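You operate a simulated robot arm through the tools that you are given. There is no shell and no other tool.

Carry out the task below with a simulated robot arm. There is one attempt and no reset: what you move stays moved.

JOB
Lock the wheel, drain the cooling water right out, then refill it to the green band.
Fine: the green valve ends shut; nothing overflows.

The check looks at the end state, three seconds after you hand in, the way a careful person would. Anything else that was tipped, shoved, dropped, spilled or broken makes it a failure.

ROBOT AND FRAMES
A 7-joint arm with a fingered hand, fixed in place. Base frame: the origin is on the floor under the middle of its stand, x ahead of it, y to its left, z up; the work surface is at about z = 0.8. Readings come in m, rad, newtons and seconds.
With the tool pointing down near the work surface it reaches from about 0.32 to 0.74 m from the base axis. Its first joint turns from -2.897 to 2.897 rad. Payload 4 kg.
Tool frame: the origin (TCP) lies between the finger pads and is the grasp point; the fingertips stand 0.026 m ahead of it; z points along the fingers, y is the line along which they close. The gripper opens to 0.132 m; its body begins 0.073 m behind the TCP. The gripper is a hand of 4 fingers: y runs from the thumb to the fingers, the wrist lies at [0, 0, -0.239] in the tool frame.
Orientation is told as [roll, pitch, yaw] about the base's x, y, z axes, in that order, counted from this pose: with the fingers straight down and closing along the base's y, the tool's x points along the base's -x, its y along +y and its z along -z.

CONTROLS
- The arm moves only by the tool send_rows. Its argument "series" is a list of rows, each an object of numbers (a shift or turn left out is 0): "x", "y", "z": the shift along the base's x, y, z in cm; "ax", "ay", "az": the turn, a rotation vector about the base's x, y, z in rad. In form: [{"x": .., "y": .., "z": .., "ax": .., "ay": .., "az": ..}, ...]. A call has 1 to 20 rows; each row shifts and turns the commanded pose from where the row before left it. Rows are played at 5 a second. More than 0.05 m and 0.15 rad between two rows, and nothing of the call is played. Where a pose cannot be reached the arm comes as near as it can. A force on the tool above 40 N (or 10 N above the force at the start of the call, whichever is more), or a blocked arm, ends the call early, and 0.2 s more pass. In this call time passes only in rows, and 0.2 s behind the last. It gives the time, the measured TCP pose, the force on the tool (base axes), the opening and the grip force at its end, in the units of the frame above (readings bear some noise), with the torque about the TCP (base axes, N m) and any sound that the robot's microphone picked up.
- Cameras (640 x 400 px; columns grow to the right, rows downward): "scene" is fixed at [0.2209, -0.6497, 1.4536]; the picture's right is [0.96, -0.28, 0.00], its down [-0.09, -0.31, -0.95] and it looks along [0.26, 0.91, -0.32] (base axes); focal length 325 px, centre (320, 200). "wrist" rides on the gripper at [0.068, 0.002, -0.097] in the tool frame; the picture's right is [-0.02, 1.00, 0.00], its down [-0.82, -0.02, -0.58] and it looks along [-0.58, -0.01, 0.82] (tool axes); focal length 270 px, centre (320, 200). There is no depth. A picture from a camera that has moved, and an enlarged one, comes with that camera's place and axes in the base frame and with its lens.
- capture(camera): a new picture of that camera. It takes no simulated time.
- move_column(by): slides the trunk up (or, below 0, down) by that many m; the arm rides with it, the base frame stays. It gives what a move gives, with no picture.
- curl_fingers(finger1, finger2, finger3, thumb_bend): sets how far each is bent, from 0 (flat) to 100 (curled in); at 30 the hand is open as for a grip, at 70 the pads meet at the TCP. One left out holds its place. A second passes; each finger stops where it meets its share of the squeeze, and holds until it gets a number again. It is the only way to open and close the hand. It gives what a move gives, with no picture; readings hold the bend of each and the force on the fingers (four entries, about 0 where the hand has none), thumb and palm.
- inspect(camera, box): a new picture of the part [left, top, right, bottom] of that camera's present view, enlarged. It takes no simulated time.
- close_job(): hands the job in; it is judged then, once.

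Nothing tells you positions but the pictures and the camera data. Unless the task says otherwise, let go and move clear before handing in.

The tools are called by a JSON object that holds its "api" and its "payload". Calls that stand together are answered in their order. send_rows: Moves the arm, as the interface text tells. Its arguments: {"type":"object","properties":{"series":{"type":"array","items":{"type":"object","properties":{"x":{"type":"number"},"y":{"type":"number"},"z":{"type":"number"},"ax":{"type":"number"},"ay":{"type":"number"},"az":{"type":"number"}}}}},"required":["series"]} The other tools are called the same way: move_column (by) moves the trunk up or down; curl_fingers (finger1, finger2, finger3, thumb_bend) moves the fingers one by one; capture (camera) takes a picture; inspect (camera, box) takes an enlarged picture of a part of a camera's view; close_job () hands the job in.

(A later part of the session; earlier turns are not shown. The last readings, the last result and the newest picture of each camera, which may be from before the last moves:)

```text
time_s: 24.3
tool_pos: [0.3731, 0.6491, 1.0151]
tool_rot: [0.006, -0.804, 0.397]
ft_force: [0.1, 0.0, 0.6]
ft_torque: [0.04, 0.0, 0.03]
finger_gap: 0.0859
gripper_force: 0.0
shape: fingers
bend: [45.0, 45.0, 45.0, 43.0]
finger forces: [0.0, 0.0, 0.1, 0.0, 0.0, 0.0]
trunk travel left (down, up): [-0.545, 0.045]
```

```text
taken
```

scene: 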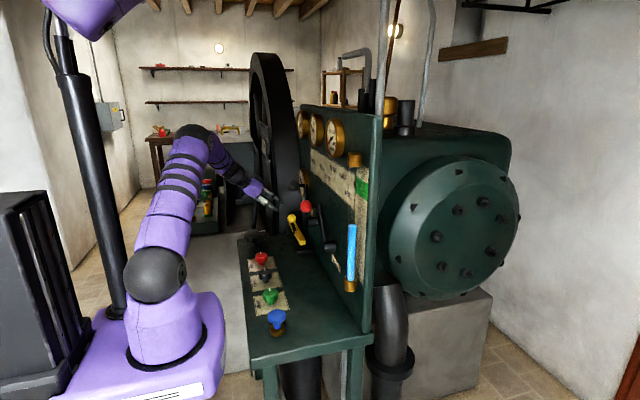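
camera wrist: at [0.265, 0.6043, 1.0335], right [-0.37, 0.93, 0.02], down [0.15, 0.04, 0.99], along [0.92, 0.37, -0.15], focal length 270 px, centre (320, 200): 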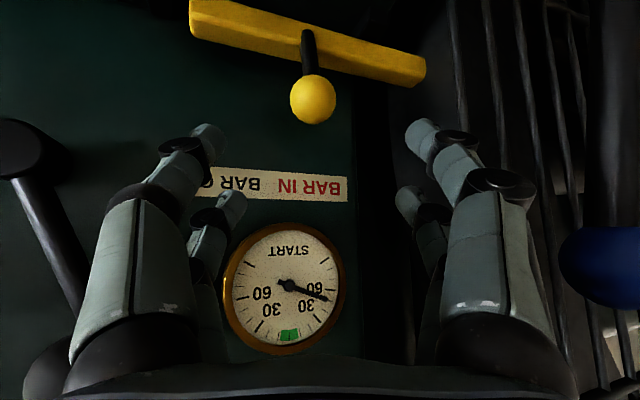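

The bolt is at BAR IN and released. Now I'll back away, level the hand, and go above the green valve at about (0.315, 0.25).

{"api": "send_rows", "payload": {"series": [{"x": -2, "y": -3, "z": 1}, {"x": -2, "y": -3, "z": 1}, {"x": -2, "y": -3, "z": 1}, {"x": -1, "y": -3, "z": 1}, {"y": -3, "ax": -0.049, "ay": 0.116}, {"y": -3, "ax": -0.049, "ay": 0.116}, {"y": -3, "ax": -0.049, "ay": 0.116}, {"y": -3, "ax": -0.049, "ay": 0.116}, {"y": -3, "ax": -0.049, "ay": 0.116}, {"y": -3, "ax": -0.049, "ay": 0.116}, {"y": -3, "ax": -0.018, "ay": 0.043}, {"y": -3, "az": -0.14, "x": 0.5}, {"y": -3, "az": -0.14, "x": 0.5}, {"az": -0.14}, {"az": -0.14}, {"az": -0.14}, {"az": -0.1}]}}

{"api": "capture", "payload": {"camera": "wrist"}}

{"api": "capture", "payload": {"camera": "scene"}}

```text
time_s: 27.9
tool_pos: [0.3132, 0.2583, 1.0579]
tool_rot: [0.001, -0.003, -0.405]
ft_force: [-0.4, -0.2, 0.3]
ft_torque: [0.04, -0.02, -0.02]
finger_gap: 0.0858
gripper_force: 0.0
shape: fingers
bend: [45.0, 45.0, 45.0, 43.0]
finger forces: [0.0, 0.0, 0.0, 0.0, 0.0, 0.0]
trunk travel left (down, up): [-0.545, 0.045]
```

```text
taken
camera wrist: at [0.2517, 0.2875, 1.1549], right [0.42, 0.91, 0.0], down [0.74, -0.34, 0.58], along [0.53, -0.24, -0.82], focal length 270 px, centre (320, 200)
```

wrist: 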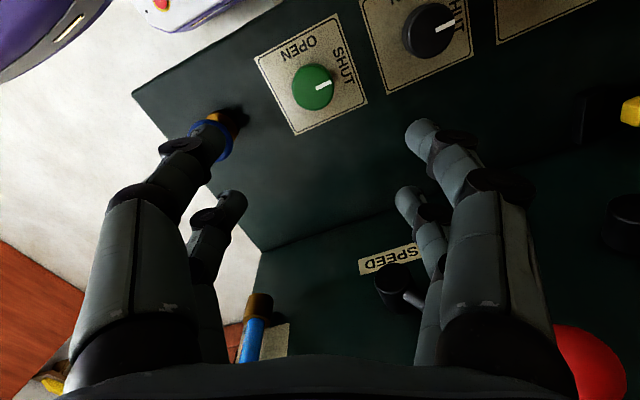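

```text
taken
```

scene: 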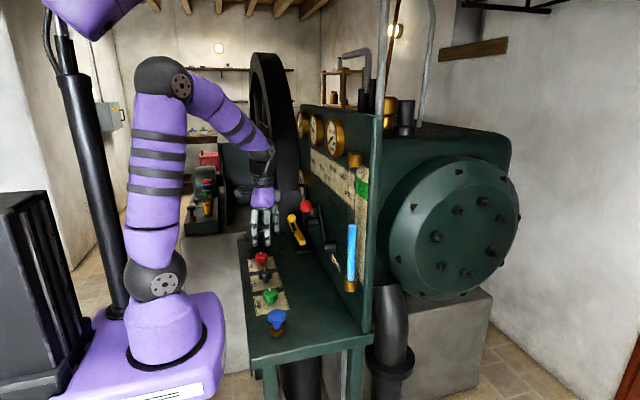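

The green knob is at about (0.315, 0.250). I'll descend over it in stages.

{"api": "send_rows", "payload": {"series": [{"x": 0.2, "y": -0.8, "z": -4}, {"z": -4}, {"z": -4}, {"z": -3}]}}

{"api": "capture", "payload": {"camera": "wrist"}}

{"api": "inspect", "payload": {"camera": "scene", "box": [230, 220, 390, 340]}}

```text
time_s: 28.9
tool_pos: [0.3147, 0.2527, 0.9055]
tool_rot: [0.003, -0.001, -0.402]
ft_force: [0.2, 0.1, 1.0]
ft_torque: [0.01, -0.03, 0.0]
finger_gap: 0.0861
gripper_force: 0.0
shape: fingers
bend: [45.0, 45.0, 45.0, 43.0]
finger forces: [0.1, 0.0, 0.1, 0.0, 0.1, 0.0]
trunk travel left (down, up): [-0.545, 0.045]
```

```text
taken
camera wrist: at [0.2531, 0.281, 1.0018], right [0.42, 0.91, 0.0], down [0.74, -0.34, 0.58], along [0.53, -0.24, -0.82], focal length 270 px, centre (320, 200)
```

wrist: 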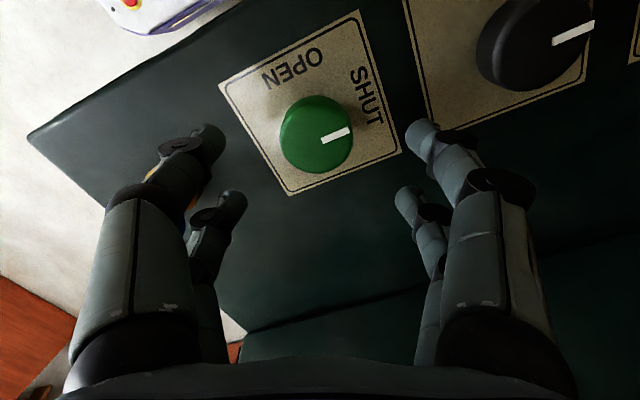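

```text
3.33 times, centred on (310, 280) of scene
camera zoom: at [0.2209, -0.6497, 1.4536], right [0.96, -0.28, 0.0], down [-0.09, -0.31, -0.95], along [0.26, 0.91, -0.32], focal length 1083 px, centre (353, -67)
```

zoom: 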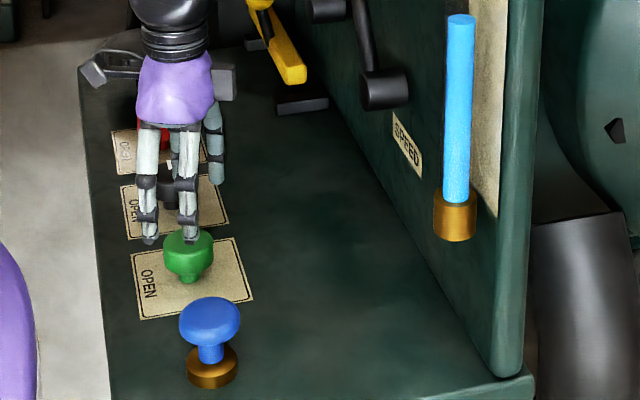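

{"api": "send_rows", "payload": {"series": [{"z": -2}, {"z": -2}, {"z": -1.5}]}}

{"api": "capture", "payload": {"camera": "wrist"}}

{"api": "inspect", "payload": {"camera": "scene", "box": [230, 220, 390, 340]}}

```text
time_s: 29.7
tool_pos: [0.3157, 0.2512, 0.852]
tool_rot: [0.005, -0.001, -0.403]
ft_force: [0.5, 0.2, 0.8]
ft_torque: [0.02, 0.04, 0.0]
finger_gap: 0.086
gripper_force: 0.0
shape: fingers
bend: [45.0, 45.0, 45.0, 43.0]
finger forces: [0.1, 0.0, 0.0, 0.1, 0.1, 0.0]
trunk travel left (down, up): [-0.545, 0.045]
```

```text
taken
camera wrist: at [0.2528, 0.28, 0.9481], right [0.42, 0.91, 0.0], down [0.74, -0.34, 0.58], along [0.53, -0.24, -0.82], focal length 270 px, centre (320, 200)
```

wrist: 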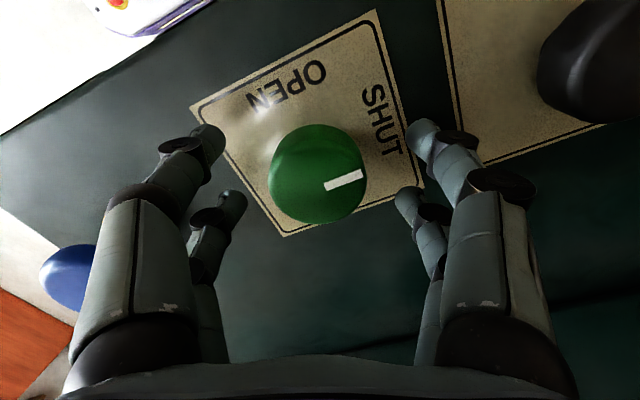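

```text
3.33 times, centred on (310, 280) of scene
camera zoom: at [0.2209, -0.6497, 1.4536], right [0.96, -0.28, 0.0], down [-0.09, -0.31, -0.95], along [0.26, 0.91, -0.32], focal length 1083 px, centre (353, -67)
```

zoom: 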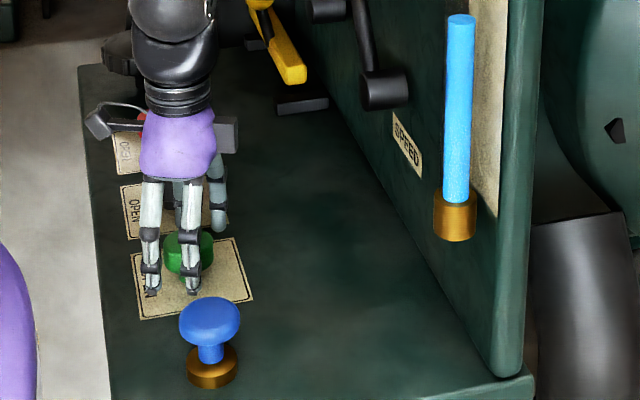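

{"api": "send_rows", "payload": {"series": [{"z": -1.0}]}}

{"api": "curl_fingers", "payload": {"finger1": 66, "finger2": 66, "finger3": 66, "thumb_bend": 66}}

{"api": "capture", "payload": {"camera": "wrist"}}

```text
time_s: 30.1
tool_pos: [0.3149, 0.2508, 0.8434]
tool_rot: [0.004, -0.002, -0.403]
ft_force: [0.2, -0.1, 0.4]
ft_torque: [0.02, -0.02, 0.0]
finger_gap: 0.0858
gripper_force: 0.1
shape: fingers
bend: [45.0, 45.0, 45.0, 43.0]
finger forces: [0.0, 0.1, 0.0, 0.1, 0.0, 0.0]
trunk travel left (down, up): [-0.545, 0.045]
```

```text
time_s: 31.1
tool_pos: [0.3141, 0.2504, 0.8434]
tool_rot: [0.002, -0.002, -0.403]
ft_force: [-0.2, -1.9, -3.4]
ft_torque: [-0.02, 0.0, 0.02]
finger_gap: 0.0299
gripper_force: 9.1
shape: fingers
bend: [61.0, 60.0, 60.0, 63.0]
finger forces: [4.0, 4.5, 4.7, 0.0, 5.3, 0.0]
trunk travel left (down, up): [-0.545, 0.045]
```

```text
taken
camera wrist: at [0.2527, 0.2794, 0.939], right [0.42, 0.91, 0.0], down [0.74, -0.34, 0.58], along [0.53, -0.24, -0.82], focal length 270 px, centre (320, 200)
```

wrist: 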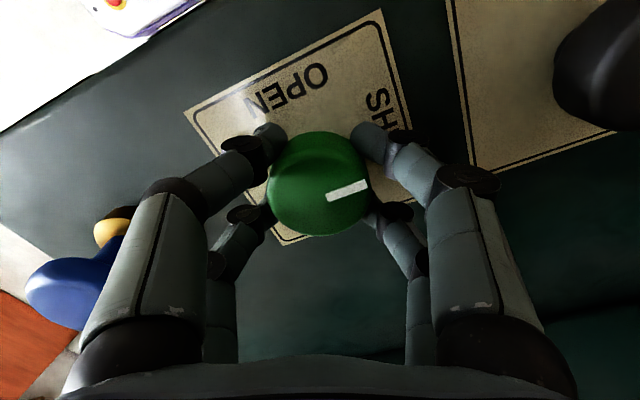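

I have a firm grip on the green knob. I'll turn it a little toward OPEN (counter-clockwise) and watch the glass.

{"api": "send_rows", "payload": {"series": [{"az": 0.12}, {"az": 0.12}, {"az": 0.12}, {"az": 0.12}]}}

{"api": "inspect", "payload": {"camera": "scene", "box": [230, 220, 390, 340]}}

{"api": "capture", "payload": {"camera": "wrist"}}

```text
time_s: 32.1
tool_pos: [0.3147, 0.2511, 0.8425]
tool_rot: [0.005, -0.002, 0.079]
ft_force: [3.0, -6.2, -1.7]
ft_torque: [-0.12, -0.03, -0.03]
finger_gap: 0.0296
gripper_force: 10.0
shape: fingers
bend: [61.0, 61.0, 60.0, 63.0]
finger forces: [2.9, 4.3, 5.5, 0.0, 6.2, 0.1]
trunk travel left (down, up): [-0.545, 0.045]
```

```text
3.33 times, centred on (310, 280) of scene
camera zoom: at [0.2209, -0.6497, 1.4536], right [0.96, -0.28, 0.0], down [-0.09, -0.31, -0.95], along [0.26, 0.91, -0.32], focal length 1083 px, centre (353, -67)
```

zoom: 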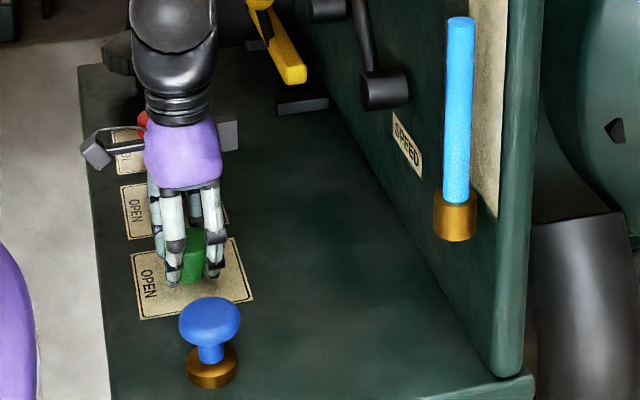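

```text
taken
camera wrist: at [0.2462, 0.2475, 0.9386], right [-0.05, 1.0, 0.0], down [0.81, 0.04, 0.58], along [0.58, 0.03, -0.82], focal length 270 px, centre (320, 200)
```

wrist: 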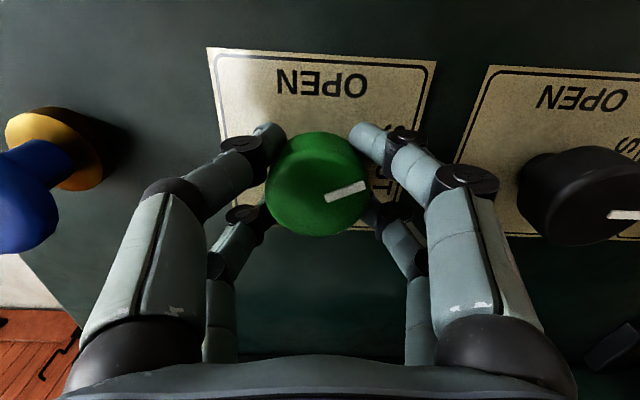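

The knob turned with the hand. I'll hold for a moment and compare the glass level.

{"api": "inspect", "payload": {"camera": "scene", "box": [330, 210, 370, 240]}}

{"api": "send_rows", "payload": {"series": [{"az": 0.0}, {"az": 0.0}, {"az": 0.0}, {"az": 0.0}, {"az": 0.0}, {"az": 0.0}, {"az": 0.0}, {"az": 0.0}]}}

{"api": "inspect", "payload": {"camera": "scene", "box": [330, 210, 370, 240]}}

```text
13.33 times, centred on (350, 225) of scene
camera zoom: at [0.2209, -0.6497, 1.4536], right [0.96, -0.28, 0.0], down [-0.09, -0.31, -0.95], along [0.26, 0.91, -0.32], focal length 4332 px, centre (-80, -133)
```

zoom: 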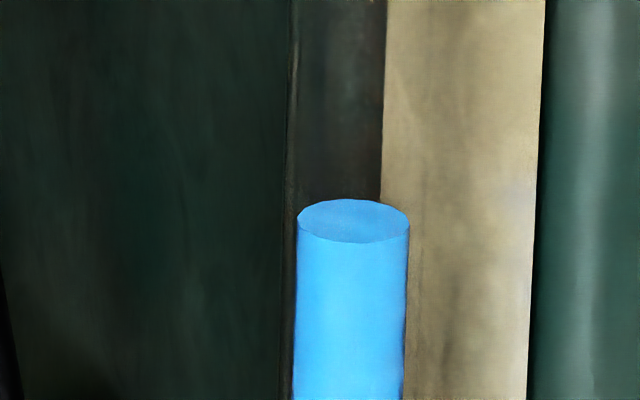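

```text
time_s: 33.9
tool_pos: [0.3144, 0.2503, 0.8422]
tool_rot: [0.001, -0.001, 0.077]
ft_force: [3.9, -4.5, -2.1]
ft_torque: [-0.13, -0.07, -0.01]
finger_gap: 0.0296
gripper_force: 9.3
shape: fingers
bend: [61.0, 61.0, 60.0, 63.0]
finger forces: [3.0, 4.6, 5.6, 0.0, 5.8, 0.0]
trunk travel left (down, up): [-0.545, 0.045]
```

```text
13.33 times, centred on (350, 225) of scene
camera zoom: at [0.2209, -0.6497, 1.4536], right [0.96, -0.28, 0.0], down [-0.09, -0.31, -0.95], along [0.26, 0.91, -0.32], focal length 4332 px, centre (-80, -133)
```

zoom: 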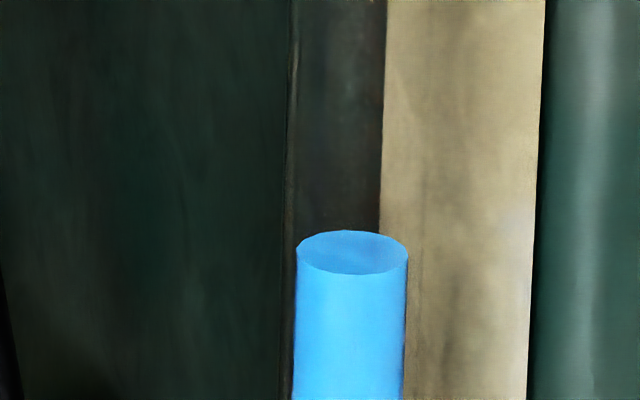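

The level is dropping, so green is the drain. I'll open it the rest of the way.

{"api": "send_rows", "payload": {"series": [{"az": 0.13}, {"az": 0.13}, {"az": 0.13}, {"az": 0.13}, {"az": 0.13}, {"az": 0.13}, {"az": 0.13}, {"az": 0.13}]}}

{"api": "capture", "payload": {"camera": "wrist"}}

{"api": "inspect", "payload": {"camera": "scene", "box": [230, 220, 390, 340]}}

```text
time_s: 35.7
tool_pos: [0.3141, 0.2508, 0.8416]
tool_rot: [0.002, -0.001, 1.121]
ft_force: [-0.5, -5.7, -1.8]
ft_torque: [-0.17, 0.05, 0.0]
finger_gap: 0.0296
gripper_force: 10.0
shape: fingers
bend: [61.0, 61.0, 60.0, 63.0]
finger forces: [5.1, 3.6, 3.9, 0.0, 6.4, 0.0]
trunk travel left (down, up): [-0.545, 0.045]
```

```text
taken
camera wrist: at [0.2836, 0.1894, 0.9385], right [-0.89, 0.46, 0.0], down [0.38, 0.72, 0.58], along [0.26, 0.52, -0.82], focal length 270 px, centre (320, 200)
```

wrist: 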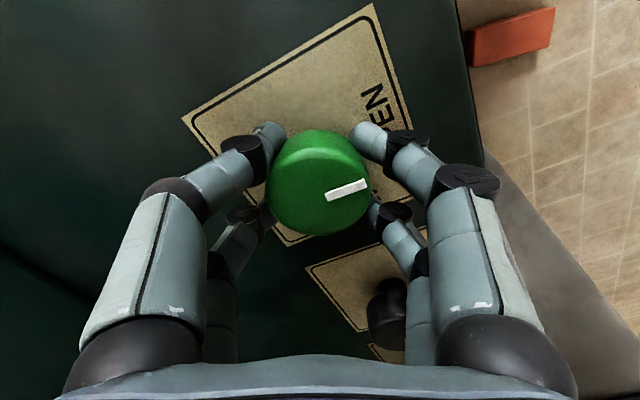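

```text
3.33 times, centred on (310, 280) of scene
camera zoom: at [0.2209, -0.6497, 1.4536], right [0.96, -0.28, 0.0], down [-0.09, -0.31, -0.95], along [0.26, 0.91, -0.32], focal length 1083 px, centre (353, -67)
```

zoom: 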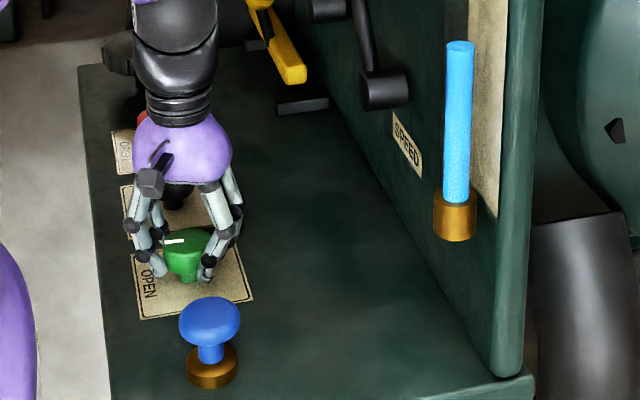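

The green valve is open and the level is falling. I'll hold here and wait for it to empty.

{"api": "send_rows", "payload": {"series": [{"az": 0}, {"az": 0}, {"az": 0}, {"az": 0}, {"az": 0}, {"az": 0}, {"az": 0}, {"az": 0}, {"az": 0}, {"az": 0}, {"az": 0}, {"az": 0}, {"az": 0}, {"az": 0}, {"az": 0}, {"az": 0}, {"az": 0}, {"az": 0}, {"az": 0}, {"az": 0}]}}

{"api": "inspect", "payload": {"camera": "scene", "box": [230, 220, 390, 340]}}

```text
time_s: 39.9
tool_pos: [0.3154, 0.2504, 0.8429]
tool_rot: [0.003, -0.003, 1.118]
ft_force: [1.0, -4.6, -2.9]
ft_torque: [-0.11, -0.03, 0.07]
finger_gap: 0.0298
gripper_force: 10.8
shape: fingers
bend: [61.0, 61.0, 60.0, 63.0]
finger forces: [5.1, 3.7, 4.9, 0.0, 7.0, 0.0]
trunk travel left (down, up): [-0.545, 0.045]
```

```text
3.33 times, centred on (310, 280) of scene
camera zoom: at [0.2209, -0.6497, 1.4536], right [0.96, -0.28, 0.0], down [-0.09, -0.31, -0.95], along [0.26, 0.91, -0.32], focal length 1083 px, centre (353, -67)
```

zoom: 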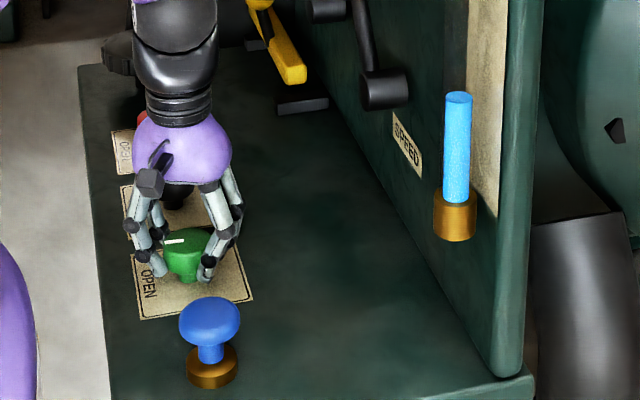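

{"api": "send_rows", "payload": {"series": [{"az": 0}, {"az": 0}, {"az": 0}, {"az": 0}, {"az": 0}, {"az": 0}, {"az": 0}, {"az": 0}, {"az": 0}, {"az": 0}, {"az": 0}, {"az": 0}, {"az": 0}, {"az": 0}, {"az": 0}, {"az": 0}, {"az": 0}, {"az": 0}, {"az": 0}, {"az": 0}]}}

{"api": "send_rows", "payload": {"series": [{"az": 0}, {"az": 0}, {"az": 0}, {"az": 0}, {"az": 0}, {"az": 0}, {"az": 0}, {"az": 0}, {"az": 0}, {"az": 0}, {"az": 0}, {"az": 0}, {"az": 0}, {"az": 0}, {"az": 0}, {"az": 0}, {"az": 0}, {"az": 0}, {"az": 0}, {"az": 0}]}}

{"api": "inspect", "payload": {"camera": "scene", "box": [230, 220, 390, 340]}}

```text
time_s: 44.1
tool_pos: [0.3144, 0.2501, 0.8423]
tool_rot: [0.004, -0.001, 1.116]
ft_force: [-0.5, -3.5, -2.5]
ft_torque: [-0.06, 0.02, 0.02]
finger_gap: 0.0297
gripper_force: 9.9
shape: fingers
bend: [61.0, 61.0, 60.0, 63.0]
finger forces: [5.5, 4.3, 4.7, 0.0, 6.3, 0.0]
trunk travel left (down, up): [-0.545, 0.045]
```

```text
time_s: 48.3
tool_pos: [0.3153, 0.2506, 0.8409]
tool_rot: [0.004, -0.002, 1.115]
ft_force: [-0.2, -3.7, -3.5]
ft_torque: [-0.07, 0.01, 0.06]
finger_gap: 0.0298
gripper_force: 9.9
shape: fingers
bend: [61.0, 61.0, 60.0, 63.0]
finger forces: [5.6, 4.4, 4.6, 0.0, 6.2, 0.0]
trunk travel left (down, up): [-0.545, 0.045]
```

```text
3.33 times, centred on (310, 280) of scene
camera zoom: at [0.2209, -0.6497, 1.4536], right [0.96, -0.28, 0.0], down [-0.09, -0.31, -0.95], along [0.26, 0.91, -0.32], focal length 1083 px, centre (353, -67)
```

zoom: 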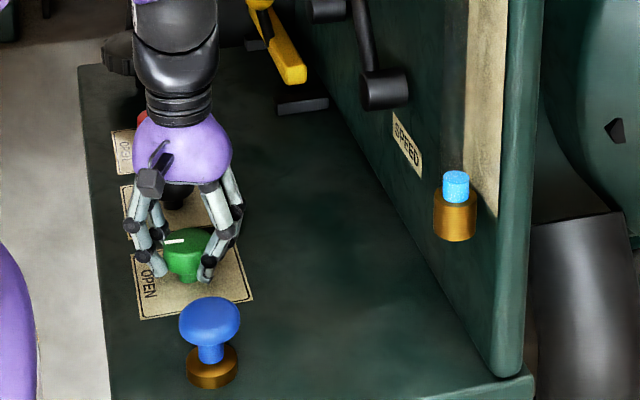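

Nearly empty, so I'll keep waiting until it is right out.

{"api": "send_rows", "payload": {"series": [{"az": 0}, {"az": 0}, {"az": 0}, {"az": 0}, {"az": 0}, {"az": 0}, {"az": 0}, {"az": 0}, {"az": 0}, {"az": 0}, {"az": 0}, {"az": 0}, {"az": 0}, {"az": 0}, {"az": 0}, {"az": 0}, {"az": 0}, {"az": 0}, {"az": 0}, {"az": 0}]}}

{"api": "send_rows", "payload": {"series": [{"az": 0}, {"az": 0}, {"az": 0}, {"az": 0}, {"az": 0}, {"az": 0}, {"az": 0}, {"az": 0}, {"az": 0}, {"az": 0}, {"az": 0}, {"az": 0}, {"az": 0}, {"az": 0}, {"az": 0}, {"az": 0}, {"az": 0}, {"az": 0}, {"az": 0}, {"az": 0}]}}

{"api": "inspect", "payload": {"camera": "scene", "box": [330, 250, 370, 300]}}

```text
time_s: 52.5
tool_pos: [0.3148, 0.2506, 0.8422]
tool_rot: [0.004, 0.0, 1.117]
ft_force: [0.6, -3.7, -3.5]
ft_torque: [-0.08, 0.03, 0.03]
finger_gap: 0.0298
gripper_force: 11.0
shape: fingers
bend: [61.0, 61.0, 60.0, 63.0]
finger forces: [5.7, 4.2, 4.6, 0.1, 6.3, 0.0]
trunk travel left (down, up): [-0.545, 0.045]
```

```text
time_s: 56.7
tool_pos: [0.3143, 0.2492, 0.8433]
tool_rot: [0.005, -0.001, 1.116]
ft_force: [0.6, -2.4, -3.1]
ft_torque: [-0.1, 0.0, 0.05]
finger_gap: 0.03
gripper_force: 11.0
shape: fingers
bend: [61.0, 61.0, 60.0, 63.0]
finger forces: [5.1, 4.2, 5.2, 0.0, 6.6, 0.0]
trunk travel left (down, up): [-0.545, 0.045]
```

```text
8.00 times, centred on (350, 275) of scene
camera zoom: at [0.2209, -0.6497, 1.4536], right [0.96, -0.28, 0.0], down [-0.09, -0.31, -0.95], along [0.26, 0.91, -0.32], focal length 2599 px, centre (80, -400)
```

zoom: 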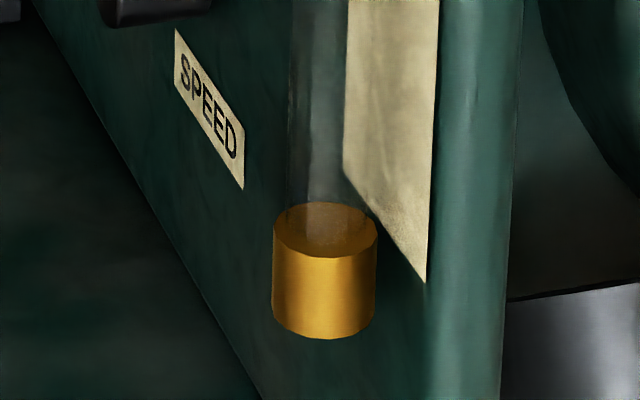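

The glass is empty. I'll leave it open a few more seconds so nothing remains below the glass, then turn green back to SHUT.

{"api": "send_rows", "payload": {"series": [{"az": 0}, {"az": 0}, {"az": 0}, {"az": 0}, {"az": 0}, {"az": 0}, {"az": 0}, {"az": 0}, {"az": 0}, {"az": 0}, {"az": 0}, {"az": 0}, {"az": 0}, {"az": 0}, {"az": 0}, {"az": 0}, {"az": 0}, {"az": 0}, {"az": 0}, {"az": 0}]}}

{"api": "send_rows", "payload": {"series": [{"az": 0}, {"az": 0}, {"az": 0}, {"az": 0}, {"az": 0}, {"az": 0}, {"az": 0}, {"az": 0}, {"az": 0}, {"az": 0}, {"az": 0}, {"az": 0}, {"az": 0}, {"az": 0}, {"az": 0}, {"az": 0}, {"az": 0}, {"az": 0}, {"az": 0}, {"az": 0}]}}

{"api": "inspect", "payload": {"camera": "scene", "box": [330, 250, 370, 300]}}

{"api": "send_rows", "payload": {"series": [{"az": -0.13}, {"az": -0.13}, {"az": -0.13}, {"az": -0.13}, {"az": -0.13}, {"az": -0.13}, {"az": -0.13}, {"az": -0.13}, {"az": -0.13}, {"az": -0.13}, {"az": -0.13}, {"az": -0.09}]}}

{"api": "capture", "payload": {"camera": "wrist"}}

```text
time_s: 60.9
tool_pos: [0.3139, 0.2492, 0.8423]
tool_rot: [0.004, -0.002, 1.119]
ft_force: [0.9, -3.5, -3.6]
ft_torque: [-0.04, -0.03, -0.01]
finger_gap: 0.0299
gripper_force: 11.0
shape: fingers
bend: [61.0, 61.0, 60.0, 63.0]
finger forces: [5.0, 4.2, 5.3, 0.0, 6.7, 0.0]
trunk travel left (down, up): [-0.545, 0.045]
```

```text
time_s: 65.1
tool_pos: [0.3136, 0.249, 0.8426]
tool_rot: [0.002, -0.001, 1.117]
ft_force: [1.7, -3.2, -3.5]
ft_torque: [-0.09, -0.02, 0.05]
finger_gap: 0.03
gripper_force: 10.6
shape: fingers
bend: [61.0, 61.0, 60.0, 63.0]
finger forces: [5.0, 4.3, 5.2, 0.0, 6.5, 0.1]
trunk travel left (down, up): [-0.545, 0.045]
```

```text
8.00 times, centred on (350, 275) of scene
camera zoom: at [0.2209, -0.6497, 1.4536], right [0.96, -0.28, 0.0], down [-0.09, -0.31, -0.95], along [0.26, 0.91, -0.32], focal length 2599 px, centre (80, -400)
```

zoom: 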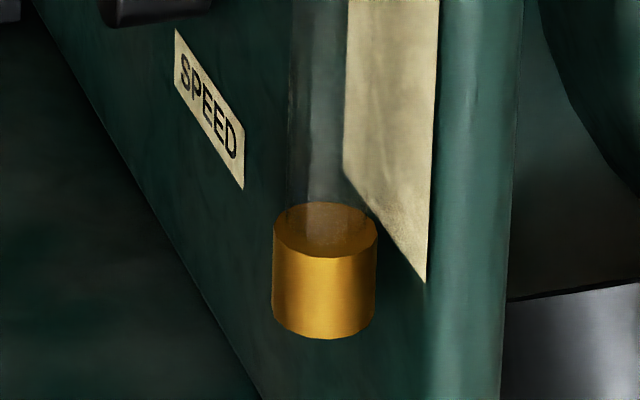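

```text
time_s: 67.7
tool_pos: [0.3158, 0.2517, 0.8443]
tool_rot: [0.004, -0.003, -0.405]
ft_force: [-2.1, -2.9, -5.1]
ft_torque: [-0.04, 0.04, 0.01]
finger_gap: 0.0298
gripper_force: 10.8
shape: fingers
bend: [61.0, 61.0, 60.0, 63.0]
finger forces: [4.6, 4.4, 5.6, 0.1, 6.9, 0.0]
trunk travel left (down, up): [-0.545, 0.045]
```

```text
taken
camera wrist: at [0.2535, 0.2796, 0.9386], right [0.42, 0.91, 0.0], down [0.74, -0.34, 0.58], along [0.53, -0.24, -0.82], focal length 270 px, centre (320, 200)
```

wrist: 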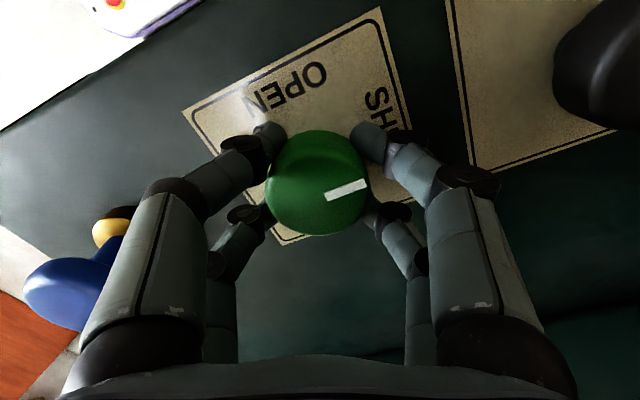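

Green is back at its original SHUT angle. I'll nudge it gently to check it sits against its stop.

{"api": "send_rows", "payload": {"series": [{"az": -0.04}]}}

{"api": "capture", "payload": {"camera": "wrist"}}

```text
time_s: 68.1
tool_pos: [0.3153, 0.2503, 0.8439]
tool_rot: [0.002, 0.0, -0.443]
ft_force: [-0.8, -4.3, -6.2]
ft_torque: [-0.08, 0.02, 0.22]
finger_gap: 0.03
gripper_force: 11.0
shape: fingers
bend: [61.0, 61.0, 60.0, 63.0]
finger forces: [4.9, 3.9, 6.6, 0.1, 6.6, 0.1]
trunk travel left (down, up): [-0.545, 0.045]
```

```text
taken
camera wrist: at [0.2546, 0.282, 0.9386], right [0.45, 0.89, 0.0], down [0.73, -0.37, 0.58], along [0.52, -0.26, -0.82], focal length 270 px, centre (320, 200)
```

wrist: 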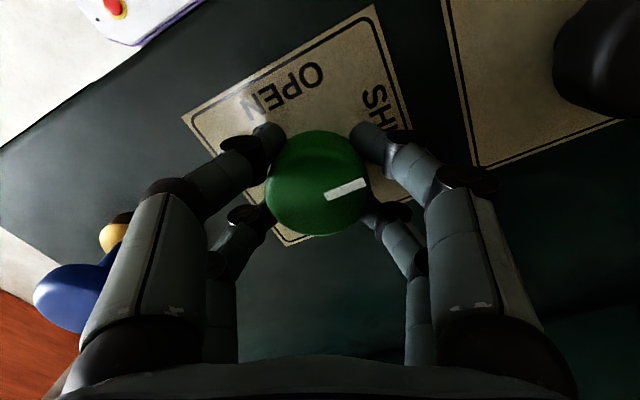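

The torque rose to 0.22, so green is against its SHUT stop. I'll release and lift, then check the knob and the glass.

{"api": "curl_fingers", "payload": {"finger1": 45, "finger2": 45, "finger3": 45, "thumb_bend": 45}}

{"api": "send_rows", "payload": {"series": [{"z": 3}, {"z": 4}, {"z": 4}, {"z": 4}]}}

{"api": "capture", "payload": {"camera": "wrist"}}

{"api": "capture", "payload": {"camera": "scene"}}

```text
time_s: 69.1
tool_pos: [0.3156, 0.2512, 0.8433]
tool_rot: [0.002, -0.002, -0.445]
ft_force: [0.0, 0.4, 0.2]
ft_torque: [0.02, 0.01, 0.0]
finger_gap: 0.0823
gripper_force: 0.1
shape: fingers
bend: [45.0, 45.0, 45.0, 45.0]
finger forces: [0.1, 0.0, 0.1, 0.1, 0.1, 0.1]
trunk travel left (down, up): [-0.545, 0.045]
```

```text
time_s: 70.1
tool_pos: [0.315, 0.249, 0.9916]
tool_rot: [0.001, -0.001, -0.443]
ft_force: [0.0, 0.1, -0.5]
ft_torque: [0.02, -0.01, 0.0]
finger_gap: 0.0826
gripper_force: 0.1
shape: fingers
bend: [45.0, 45.0, 45.0, 45.0]
finger forces: [0.1, 0.0, 0.0, 0.1, 0.0, 0.1]
trunk travel left (down, up): [-0.545, 0.045]
```

```text
taken
camera wrist: at [0.2553, 0.2808, 1.0873], right [0.45, 0.89, 0.0], down [0.73, -0.37, 0.58], along [0.52, -0.26, -0.82], focal length 270 px, centre (320, 200)
```

wrist: 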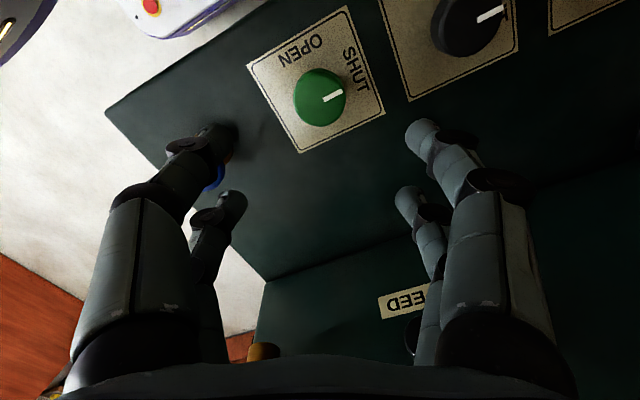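

```text
taken
```

scene: 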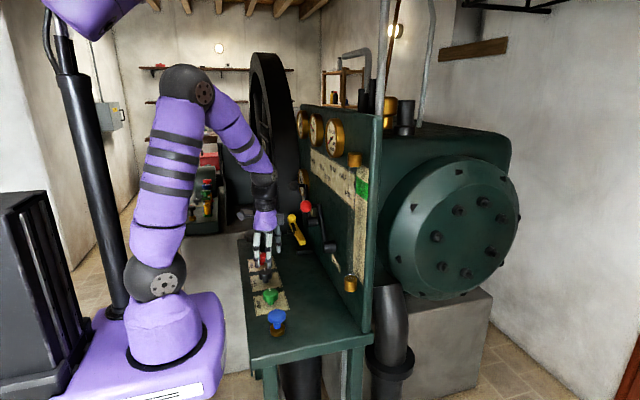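

The glass is empty and green reads SHUT. The blue knob on its brass collar, the colour of the water, is the most likely refill control, so I'll look at it closely from above.

{"api": "send_rows", "payload": {"series": [{"y": -3, "z": 2}, {"y": -3}, {"y": -3}, {"y": -3}, {"az": 0.1}, {"az": 0.1}, {"az": 0.1}]}}

{"api": "capture", "payload": {"camera": "wrist"}}

{"api": "inspect", "payload": {"camera": "scene", "box": [250, 300, 310, 345]}}

```text
time_s: 71.7
tool_pos: [0.3142, 0.1313, 1.0123]
tool_rot: [0.001, 0.0, -0.142]
ft_force: [-0.8, -1.1, -0.1]
ft_torque: [0.06, 0.02, 0.01]
finger_gap: 0.0824
gripper_force: 0.0
shape: fingers
bend: [45.0, 45.0, 45.0, 45.0]
finger forces: [0.0, 0.1, 0.0, 0.0, 0.0, 0.0]
trunk travel left (down, up): [-0.545, 0.045]
```

```text
taken
camera wrist: at [0.247, 0.1426, 1.108], right [0.17, 0.99, 0.0], down [0.8, -0.14, 0.58], along [0.57, -0.09, -0.82], focal length 270 px, centre (320, 200)
```

wrist: 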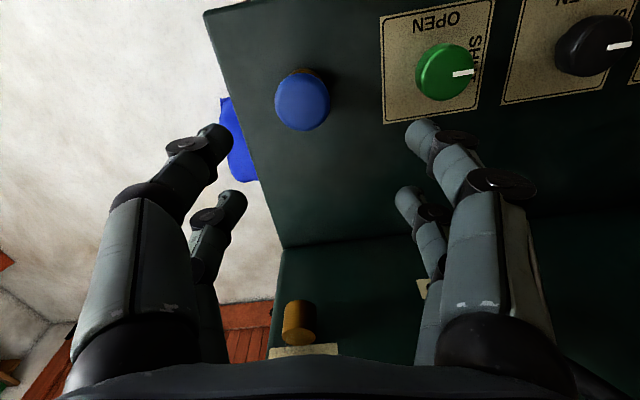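

```text
8.89 times, centred on (280, 322) of scene
camera zoom: at [0.2209, -0.6497, 1.4536], right [0.96, -0.28, 0.0], down [-0.09, -0.31, -0.95], along [0.26, 0.91, -0.32], focal length 2888 px, centre (676, -889)
```

zoom: 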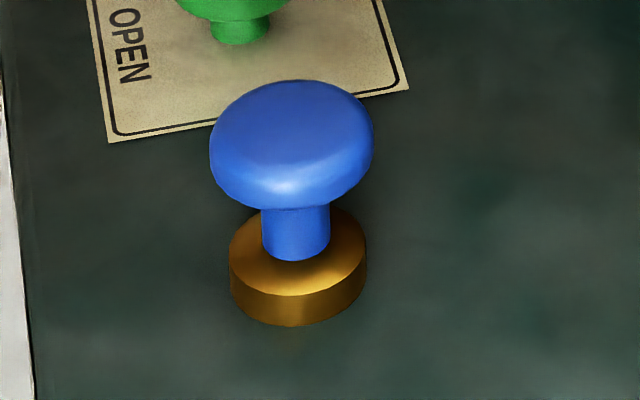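

The blue knob is a push or pull plunger with its top at about (0.3125, 0.118, 0.857). I'll close the fingers and approach from above to press it gently.

{"api": "curl_fingers", "payload": {"finger1": 70, "finger2": 70, "finger3": 70, "thumb_bend": 70}}

{"api": "send_rows", "payload": {"series": [{"x": -0.2, "y": -1.3, "z": -3}, {"z": -3}, {"z": -3}, {"z": -2}]}}

{"api": "capture", "payload": {"camera": "wrist"}}

{"api": "inspect", "payload": {"camera": "scene", "box": [230, 220, 390, 340]}}

```text
time_s: 72.7
tool_pos: [0.3143, 0.1311, 1.0121]
tool_rot: [0.001, -0.001, -0.142]
ft_force: [0.5, -0.2, 0.4]
ft_torque: [0.04, -0.02, -0.01]
finger_gap: 0.0015
gripper_force: 0.0
shape: fingers
bend: [70.0, 70.0, 70.0, 70.0]
finger forces: [0.0, 0.0, 0.1, 0.0, 0.0, 0.1]
trunk travel left (down, up): [-0.545, 0.045]
```

```text
time_s: 73.7
tool_pos: [0.3145, 0.1188, 0.8992]
tool_rot: [0.003, -0.001, -0.145]
ft_force: [-0.9, -0.1, -0.6]
ft_torque: [0.04, 0.02, 0.0]
finger_gap: 0.0013
gripper_force: 0.0
shape: fingers
bend: [70.0, 70.0, 70.0, 70.0]
finger forces: [0.0, 0.0, 0.0, 0.0, 0.0, 0.0]
trunk travel left (down, up): [-0.545, 0.045]
```

```text
taken
camera wrist: at [0.2473, 0.1299, 0.9959], right [0.17, 0.99, 0.0], down [0.8, -0.14, 0.58], along [0.57, -0.09, -0.82], focal length 270 px, centre (320, 200)
```

wrist: 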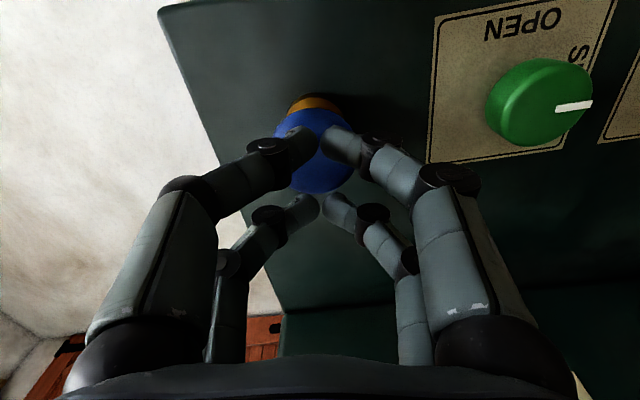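

```text
3.33 times, centred on (310, 280) of scene
camera zoom: at [0.2209, -0.6497, 1.4536], right [0.96, -0.28, 0.0], down [-0.09, -0.31, -0.95], along [0.26, 0.91, -0.32], focal length 1083 px, centre (353, -67)
```

zoom: 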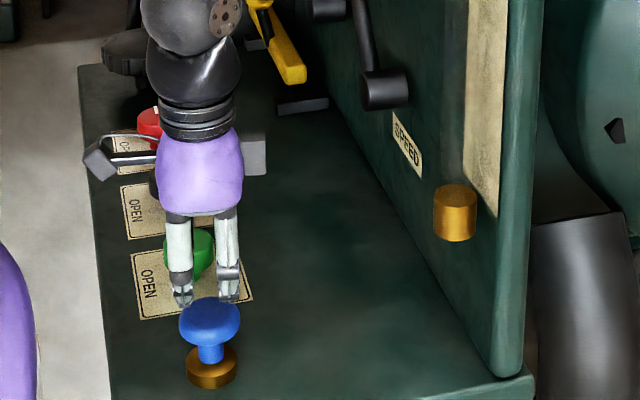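

The fingertips straddle the cap evenly. I'll press down gently in small steps.

{"api": "send_rows", "payload": {"series": [{"z": -1.2}, {"z": -0.4}, {"z": -0.4}, {"z": -0.4}]}}

{"api": "inspect", "payload": {"camera": "scene", "box": [230, 220, 390, 340]}}

```text
time_s: 74.7
tool_pos: [0.3122, 0.1181, 0.8781]
tool_rot: [0.002, -0.001, -0.143]
ft_force: [1.4, 1.4, 3.5]
ft_torque: [0.06, -0.04, -0.01]
finger_gap: 0.0013
gripper_force: 1.1
shape: fingers
bend: [70.0, 70.0, 70.0, 70.0]
finger forces: [0.6, 0.8, 0.4, 0.0, 0.4, 0.0]
trunk travel left (down, up): [-0.545, 0.045]
heard: click
```

```text
3.33 times, centred on (310, 280) of scene
camera zoom: at [0.2209, -0.6497, 1.4536], right [0.96, -0.28, 0.0], down [-0.09, -0.31, -0.95], along [0.26, 0.91, -0.32], focal length 1083 px, centre (353, -67)
```

zoom: 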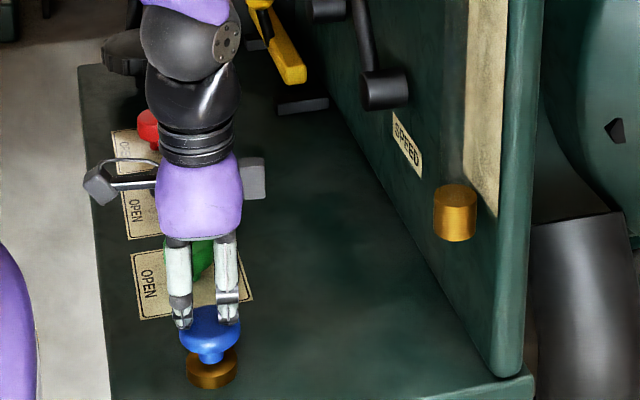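

I heard a click as the blue knob went down. I'll check the glass.

{"api": "inspect", "payload": {"camera": "scene", "box": [330, 250, 370, 300]}}

{"api": "send_rows", "payload": {"series": [{"z": 0}, {"z": 0}, {"z": 0}, {"z": 0}]}}

{"api": "inspect", "payload": {"camera": "scene", "box": [330, 250, 370, 300]}}

```text
8.00 times, centred on (350, 275) of scene
camera zoom: at [0.2209, -0.6497, 1.4536], right [0.96, -0.28, 0.0], down [-0.09, -0.31, -0.95], along [0.26, 0.91, -0.32], focal length 2599 px, centre (80, -400)
```

zoom: 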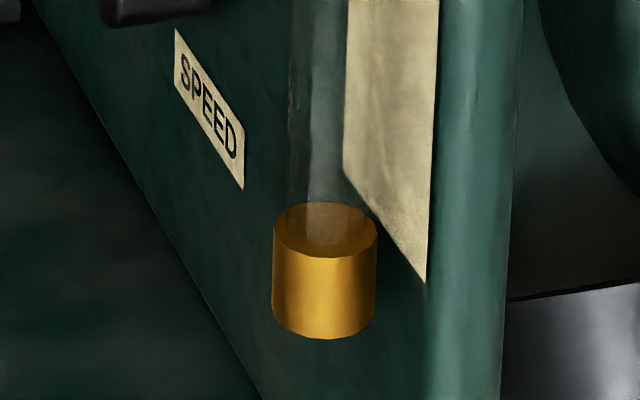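

```text
time_s: 75.7
tool_pos: [0.312, 0.1175, 0.8781]
tool_rot: [0.002, -0.004, -0.143]
ft_force: [0.8, -0.3, 2.2]
ft_torque: [0.0, -0.04, 0.01]
finger_gap: 0.0005
gripper_force: 1.4
shape: fingers
bend: [70.0, 70.0, 70.0, 70.0]
finger forces: [0.5, 0.8, 0.6, 0.1, 0.6, 0.0]
trunk travel left (down, up): [-0.545, 0.045]
```

```text
8.00 times, centred on (350, 275) of scene
camera zoom: at [0.2209, -0.6497, 1.4536], right [0.96, -0.28, 0.0], down [-0.09, -0.31, -0.95], along [0.26, 0.91, -0.32], focal length 2599 px, centre (80, -400)
```

zoom: 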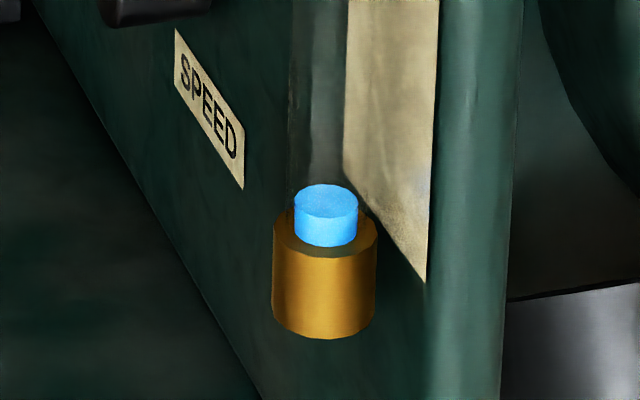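

The level is rising, so blue is the refill. I'll lift off now to learn whether it fills only while held or latches on.

{"api": "send_rows", "payload": {"series": [{"z": 1.5}, {"z": 1}]}}

{"api": "inspect", "payload": {"camera": "scene", "box": [250, 230, 370, 340]}}

{"api": "send_rows", "payload": {"series": [{"z": 0}, {"z": 0}, {"z": 0}, {"z": 0}]}}

{"api": "inspect", "payload": {"camera": "scene", "box": [250, 230, 370, 340]}}

```text
time_s: 76.3
tool_pos: [0.3115, 0.1179, 0.9041]
tool_rot: [0.001, -0.001, -0.143]
ft_force: [0.2, 0.6, 1.0]
ft_torque: [0.01, 0.0, -0.06]
finger_gap: 0.0009
gripper_force: 0.1
shape: fingers
bend: [70.0, 70.0, 70.0, 70.0]
finger forces: [0.1, 0.0, 0.0, 0.1, 0.0, 0.0]
trunk travel left (down, up): [-0.545, 0.045]
```

```text
3.64 times, centred on (310, 285) of scene
camera zoom: at [0.2209, -0.6497, 1.4536], right [0.96, -0.28, 0.0], down [-0.09, -0.31, -0.95], along [0.26, 0.91, -0.32], focal length 1181 px, centre (356, -109)
```

zoom: 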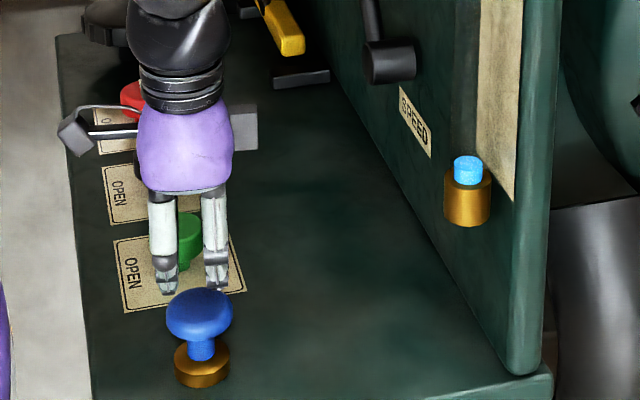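

```text
time_s: 77.3
tool_pos: [0.3131, 0.1184, 0.9029]
tool_rot: [0.0, -0.002, -0.143]
ft_force: [-0.7, -0.1, -0.5]
ft_torque: [0.01, 0.03, 0.0]
finger_gap: 0.0013
gripper_force: 0.0
shape: fingers
bend: [70.0, 70.0, 70.0, 70.0]
finger forces: [0.1, 0.0, 0.0, 0.0, 0.0, 0.1]
trunk travel left (down, up): [-0.545, 0.045]
```

```text
3.64 times, centred on (310, 285) of scene
camera zoom: at [0.2209, -0.6497, 1.4536], right [0.96, -0.28, 0.0], down [-0.09, -0.31, -0.95], along [0.26, 0.91, -0.32], focal length 1181 px, centre (356, -109)
```

zoom: 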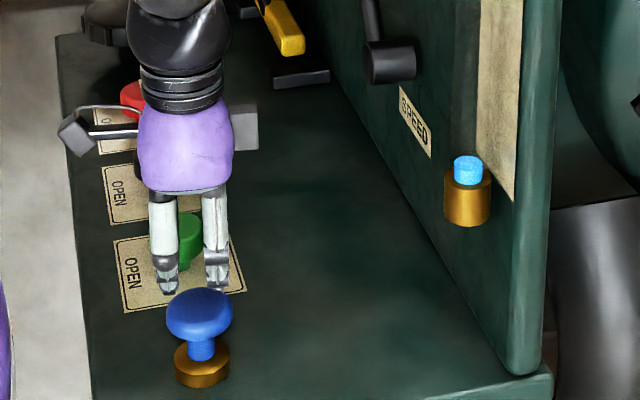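

It springs back and fills only while held, and the level stays put when released. I'll press and hold, checking the glass every few seconds and aiming for the middle of the green band (water top near image row 193, allowing for parallax).

{"api": "send_rows", "payload": {"series": [{"z": -1.3}, {"z": -1.3}, {"z": 0}, {"z": 0}, {"z": 0}, {"z": 0}, {"z": 0}, {"z": 0}, {"z": 0}, {"z": 0}, {"z": 0}, {"z": 0}, {"z": 0}, {"z": 0}, {"z": 0}, {"z": 0}]}}

{"api": "inspect", "payload": {"camera": "scene", "box": [290, 150, 400, 300]}}

```text
time_s: 80.7
tool_pos: [0.3135, 0.1184, 0.8784]
tool_rot: [0.002, -0.002, -0.144]
ft_force: [0.3, 0.8, 2.7]
ft_torque: [0.05, 0.01, -0.03]
finger_gap: 0.0009
gripper_force: 1.6
shape: fingers
bend: [70.0, 70.0, 70.0, 70.0]
finger forces: [0.8, 0.5, 0.6, 0.0, 0.7, 0.0]
trunk travel left (down, up): [-0.545, 0.045]
heard: click
```

```text
2.67 times, centred on (345, 225) of scene
camera zoom: at [0.2209, -0.6497, 1.4536], right [0.96, -0.28, 0.0], down [-0.09, -0.31, -0.95], along [0.26, 0.91, -0.32], focal length 866 px, centre (253, 133)
```

zoom: 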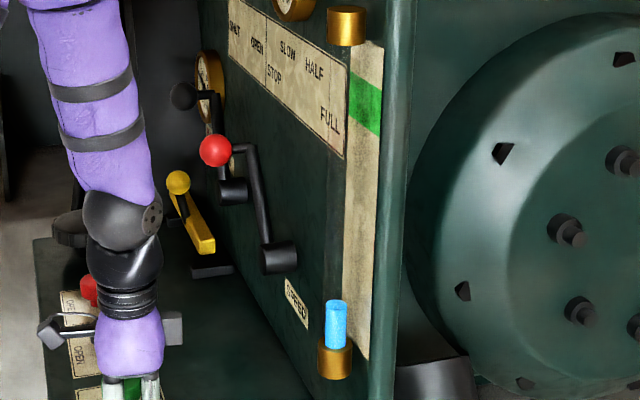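

Filling at about 3 px/s. Continuing to hold.

{"api": "send_rows", "payload": {"series": [{"z": 0}, {"z": 0}, {"z": 0}, {"z": 0}, {"z": 0}, {"z": 0}, {"z": 0}, {"z": 0}, {"z": 0}, {"z": 0}, {"z": 0}, {"z": 0}, {"z": 0}, {"z": 0}, {"z": 0}, {"z": 0}, {"z": 0}, {"z": 0}, {"z": 0}, {"z": 0}]}}

{"api": "send_rows", "payload": {"series": [{"z": 0}, {"z": 0}, {"z": 0}, {"z": 0}, {"z": 0}, {"z": 0}, {"z": 0}, {"z": 0}, {"z": 0}, {"z": 0}, {"z": 0}, {"z": 0}, {"z": 0}, {"z": 0}, {"z": 0}, {"z": 0}, {"z": 0}, {"z": 0}, {"z": 0}, {"z": 0}]}}

{"api": "inspect", "payload": {"camera": "scene", "box": [290, 150, 400, 300]}}

```text
time_s: 84.9
tool_pos: [0.3118, 0.1184, 0.8789]
tool_rot: [0.003, 0.0, -0.145]
ft_force: [-0.8, 0.1, 3.0]
ft_torque: [0.02, 0.01, -0.03]
finger_gap: 0.0008
gripper_force: 1.6
shape: fingers
bend: [70.0, 70.0, 70.0, 70.0]
finger forces: [0.8, 0.6, 0.7, 0.0, 0.6, 0.0]
trunk travel left (down, up): [-0.545, 0.045]
```

```text
time_s: 89.1
tool_pos: [0.3121, 0.1185, 0.8784]
tool_rot: [0.001, 0.0, -0.144]
ft_force: [1.3, 0.8, 2.7]
ft_torque: [0.04, 0.01, -0.02]
finger_gap: 0.0008
gripper_force: 1.0
shape: fingers
bend: [70.0, 70.0, 70.0, 70.0]
finger forces: [0.8, 0.5, 0.6, 0.0, 0.6, 0.1]
trunk travel left (down, up): [-0.545, 0.045]
```

```text
2.67 times, centred on (345, 225) of scene
camera zoom: at [0.2209, -0.6497, 1.4536], right [0.96, -0.28, 0.0], down [-0.09, -0.31, -0.95], along [0.26, 0.91, -0.32], focal length 866 px, centre (253, 133)
```

zoom: 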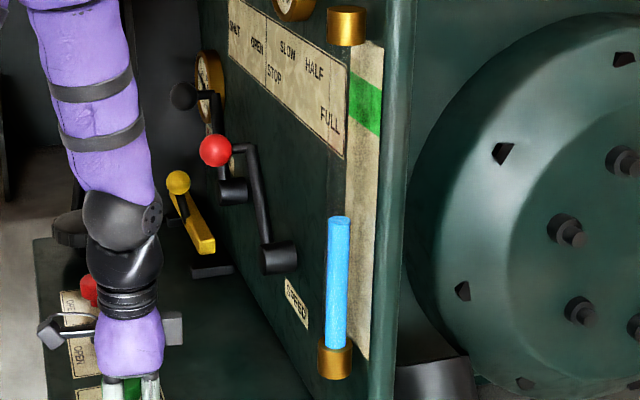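

About 10 s more at this rate. I'll hold for roughly 7 s, then check closely.

{"api": "send_rows", "payload": {"series": [{"z": 0}, {"z": 0}, {"z": 0}, {"z": 0}, {"z": 0}, {"z": 0}, {"z": 0}, {"z": 0}, {"z": 0}, {"z": 0}, {"z": 0}, {"z": 0}, {"z": 0}, {"z": 0}, {"z": 0}, {"z": 0}, {"z": 0}, {"z": 0}, {"z": 0}, {"z": 0}]}}

{"api": "send_rows", "payload": {"series": [{"z": 0}, {"z": 0}, {"z": 0}, {"z": 0}, {"z": 0}, {"z": 0}, {"z": 0}, {"z": 0}, {"z": 0}, {"z": 0}, {"z": 0}, {"z": 0}, {"z": 0}, {"z": 0}, {"z": 0}]}}

{"api": "inspect", "payload": {"camera": "scene", "box": [320, 150, 390, 230]}}

```text
time_s: 93.3
tool_pos: [0.313, 0.1185, 0.8795]
tool_rot: [0.002, -0.002, -0.142]
ft_force: [0.7, 0.3, 2.6]
ft_torque: [0.04, 0.0, 0.02]
finger_gap: 0.0008
gripper_force: 1.2
shape: fingers
bend: [70.0, 70.0, 70.0, 70.0]
finger forces: [0.7, 0.5, 0.7, 0.0, 0.7, 0.0]
trunk travel left (down, up): [-0.545, 0.045]
```

```text
time_s: 96.5
tool_pos: [0.313, 0.1167, 0.8793]
tool_rot: [0.001, -0.003, -0.143]
ft_force: [0.1, 0.0, 2.5]
ft_torque: [0.02, -0.01, -0.01]
finger_gap: 0.0007
gripper_force: 1.9
shape: fingers
bend: [70.0, 70.0, 70.0, 70.0]
finger forces: [0.8, 0.5, 0.7, 0.0, 0.5, 0.0]
trunk travel left (down, up): [-0.545, 0.045]
```

```text
5.00 times, centred on (355, 190) of scene
camera zoom: at [0.2209, -0.6497, 1.4536], right [0.96, -0.28, 0.0], down [-0.09, -0.31, -0.95], along [0.26, 0.91, -0.32], focal length 1624 px, centre (145, 250)
```

zoom: 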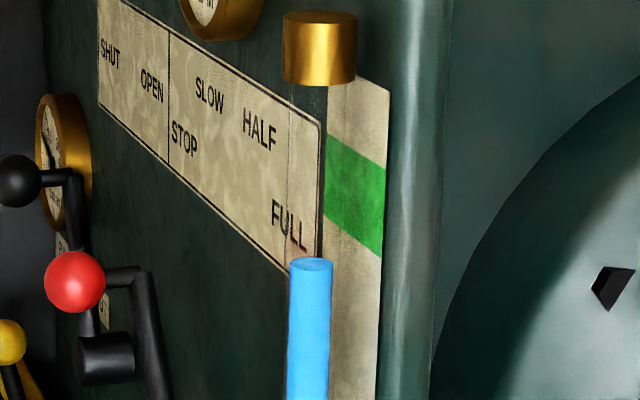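

The water top is near z≈1.184, just under the band (about 1.19–1.237). I'll add another 1.6 s, then check.

{"api": "send_rows", "payload": {"series": [{"z": 0}, {"z": 0}, {"z": 0}, {"z": 0}, {"z": 0}, {"z": 0}, {"z": 0}]}}

{"api": "inspect", "payload": {"camera": "scene", "box": [320, 150, 390, 230]}}

```text
time_s: 98.1
tool_pos: [0.3136, 0.1188, 0.8789]
tool_rot: [0.003, -0.002, -0.143]
ft_force: [0.0, 0.1, 3.2]
ft_torque: [0.02, -0.01, 0.02]
finger_gap: 0.0007
gripper_force: 1.4
shape: fingers
bend: [70.0, 70.0, 70.0, 70.0]
finger forces: [0.7, 0.6, 0.6, 0.1, 0.6, 0.0]
trunk travel left (down, up): [-0.545, 0.045]
```

```text
5.00 times, centred on (355, 190) of scene
camera zoom: at [0.2209, -0.6497, 1.4536], right [0.96, -0.28, 0.0], down [-0.09, -0.31, -0.95], along [0.26, 0.91, -0.32], focal length 1624 px, centre (145, 250)
```

zoom: 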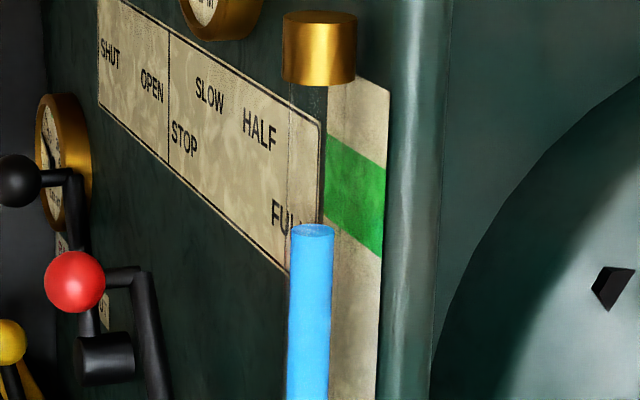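

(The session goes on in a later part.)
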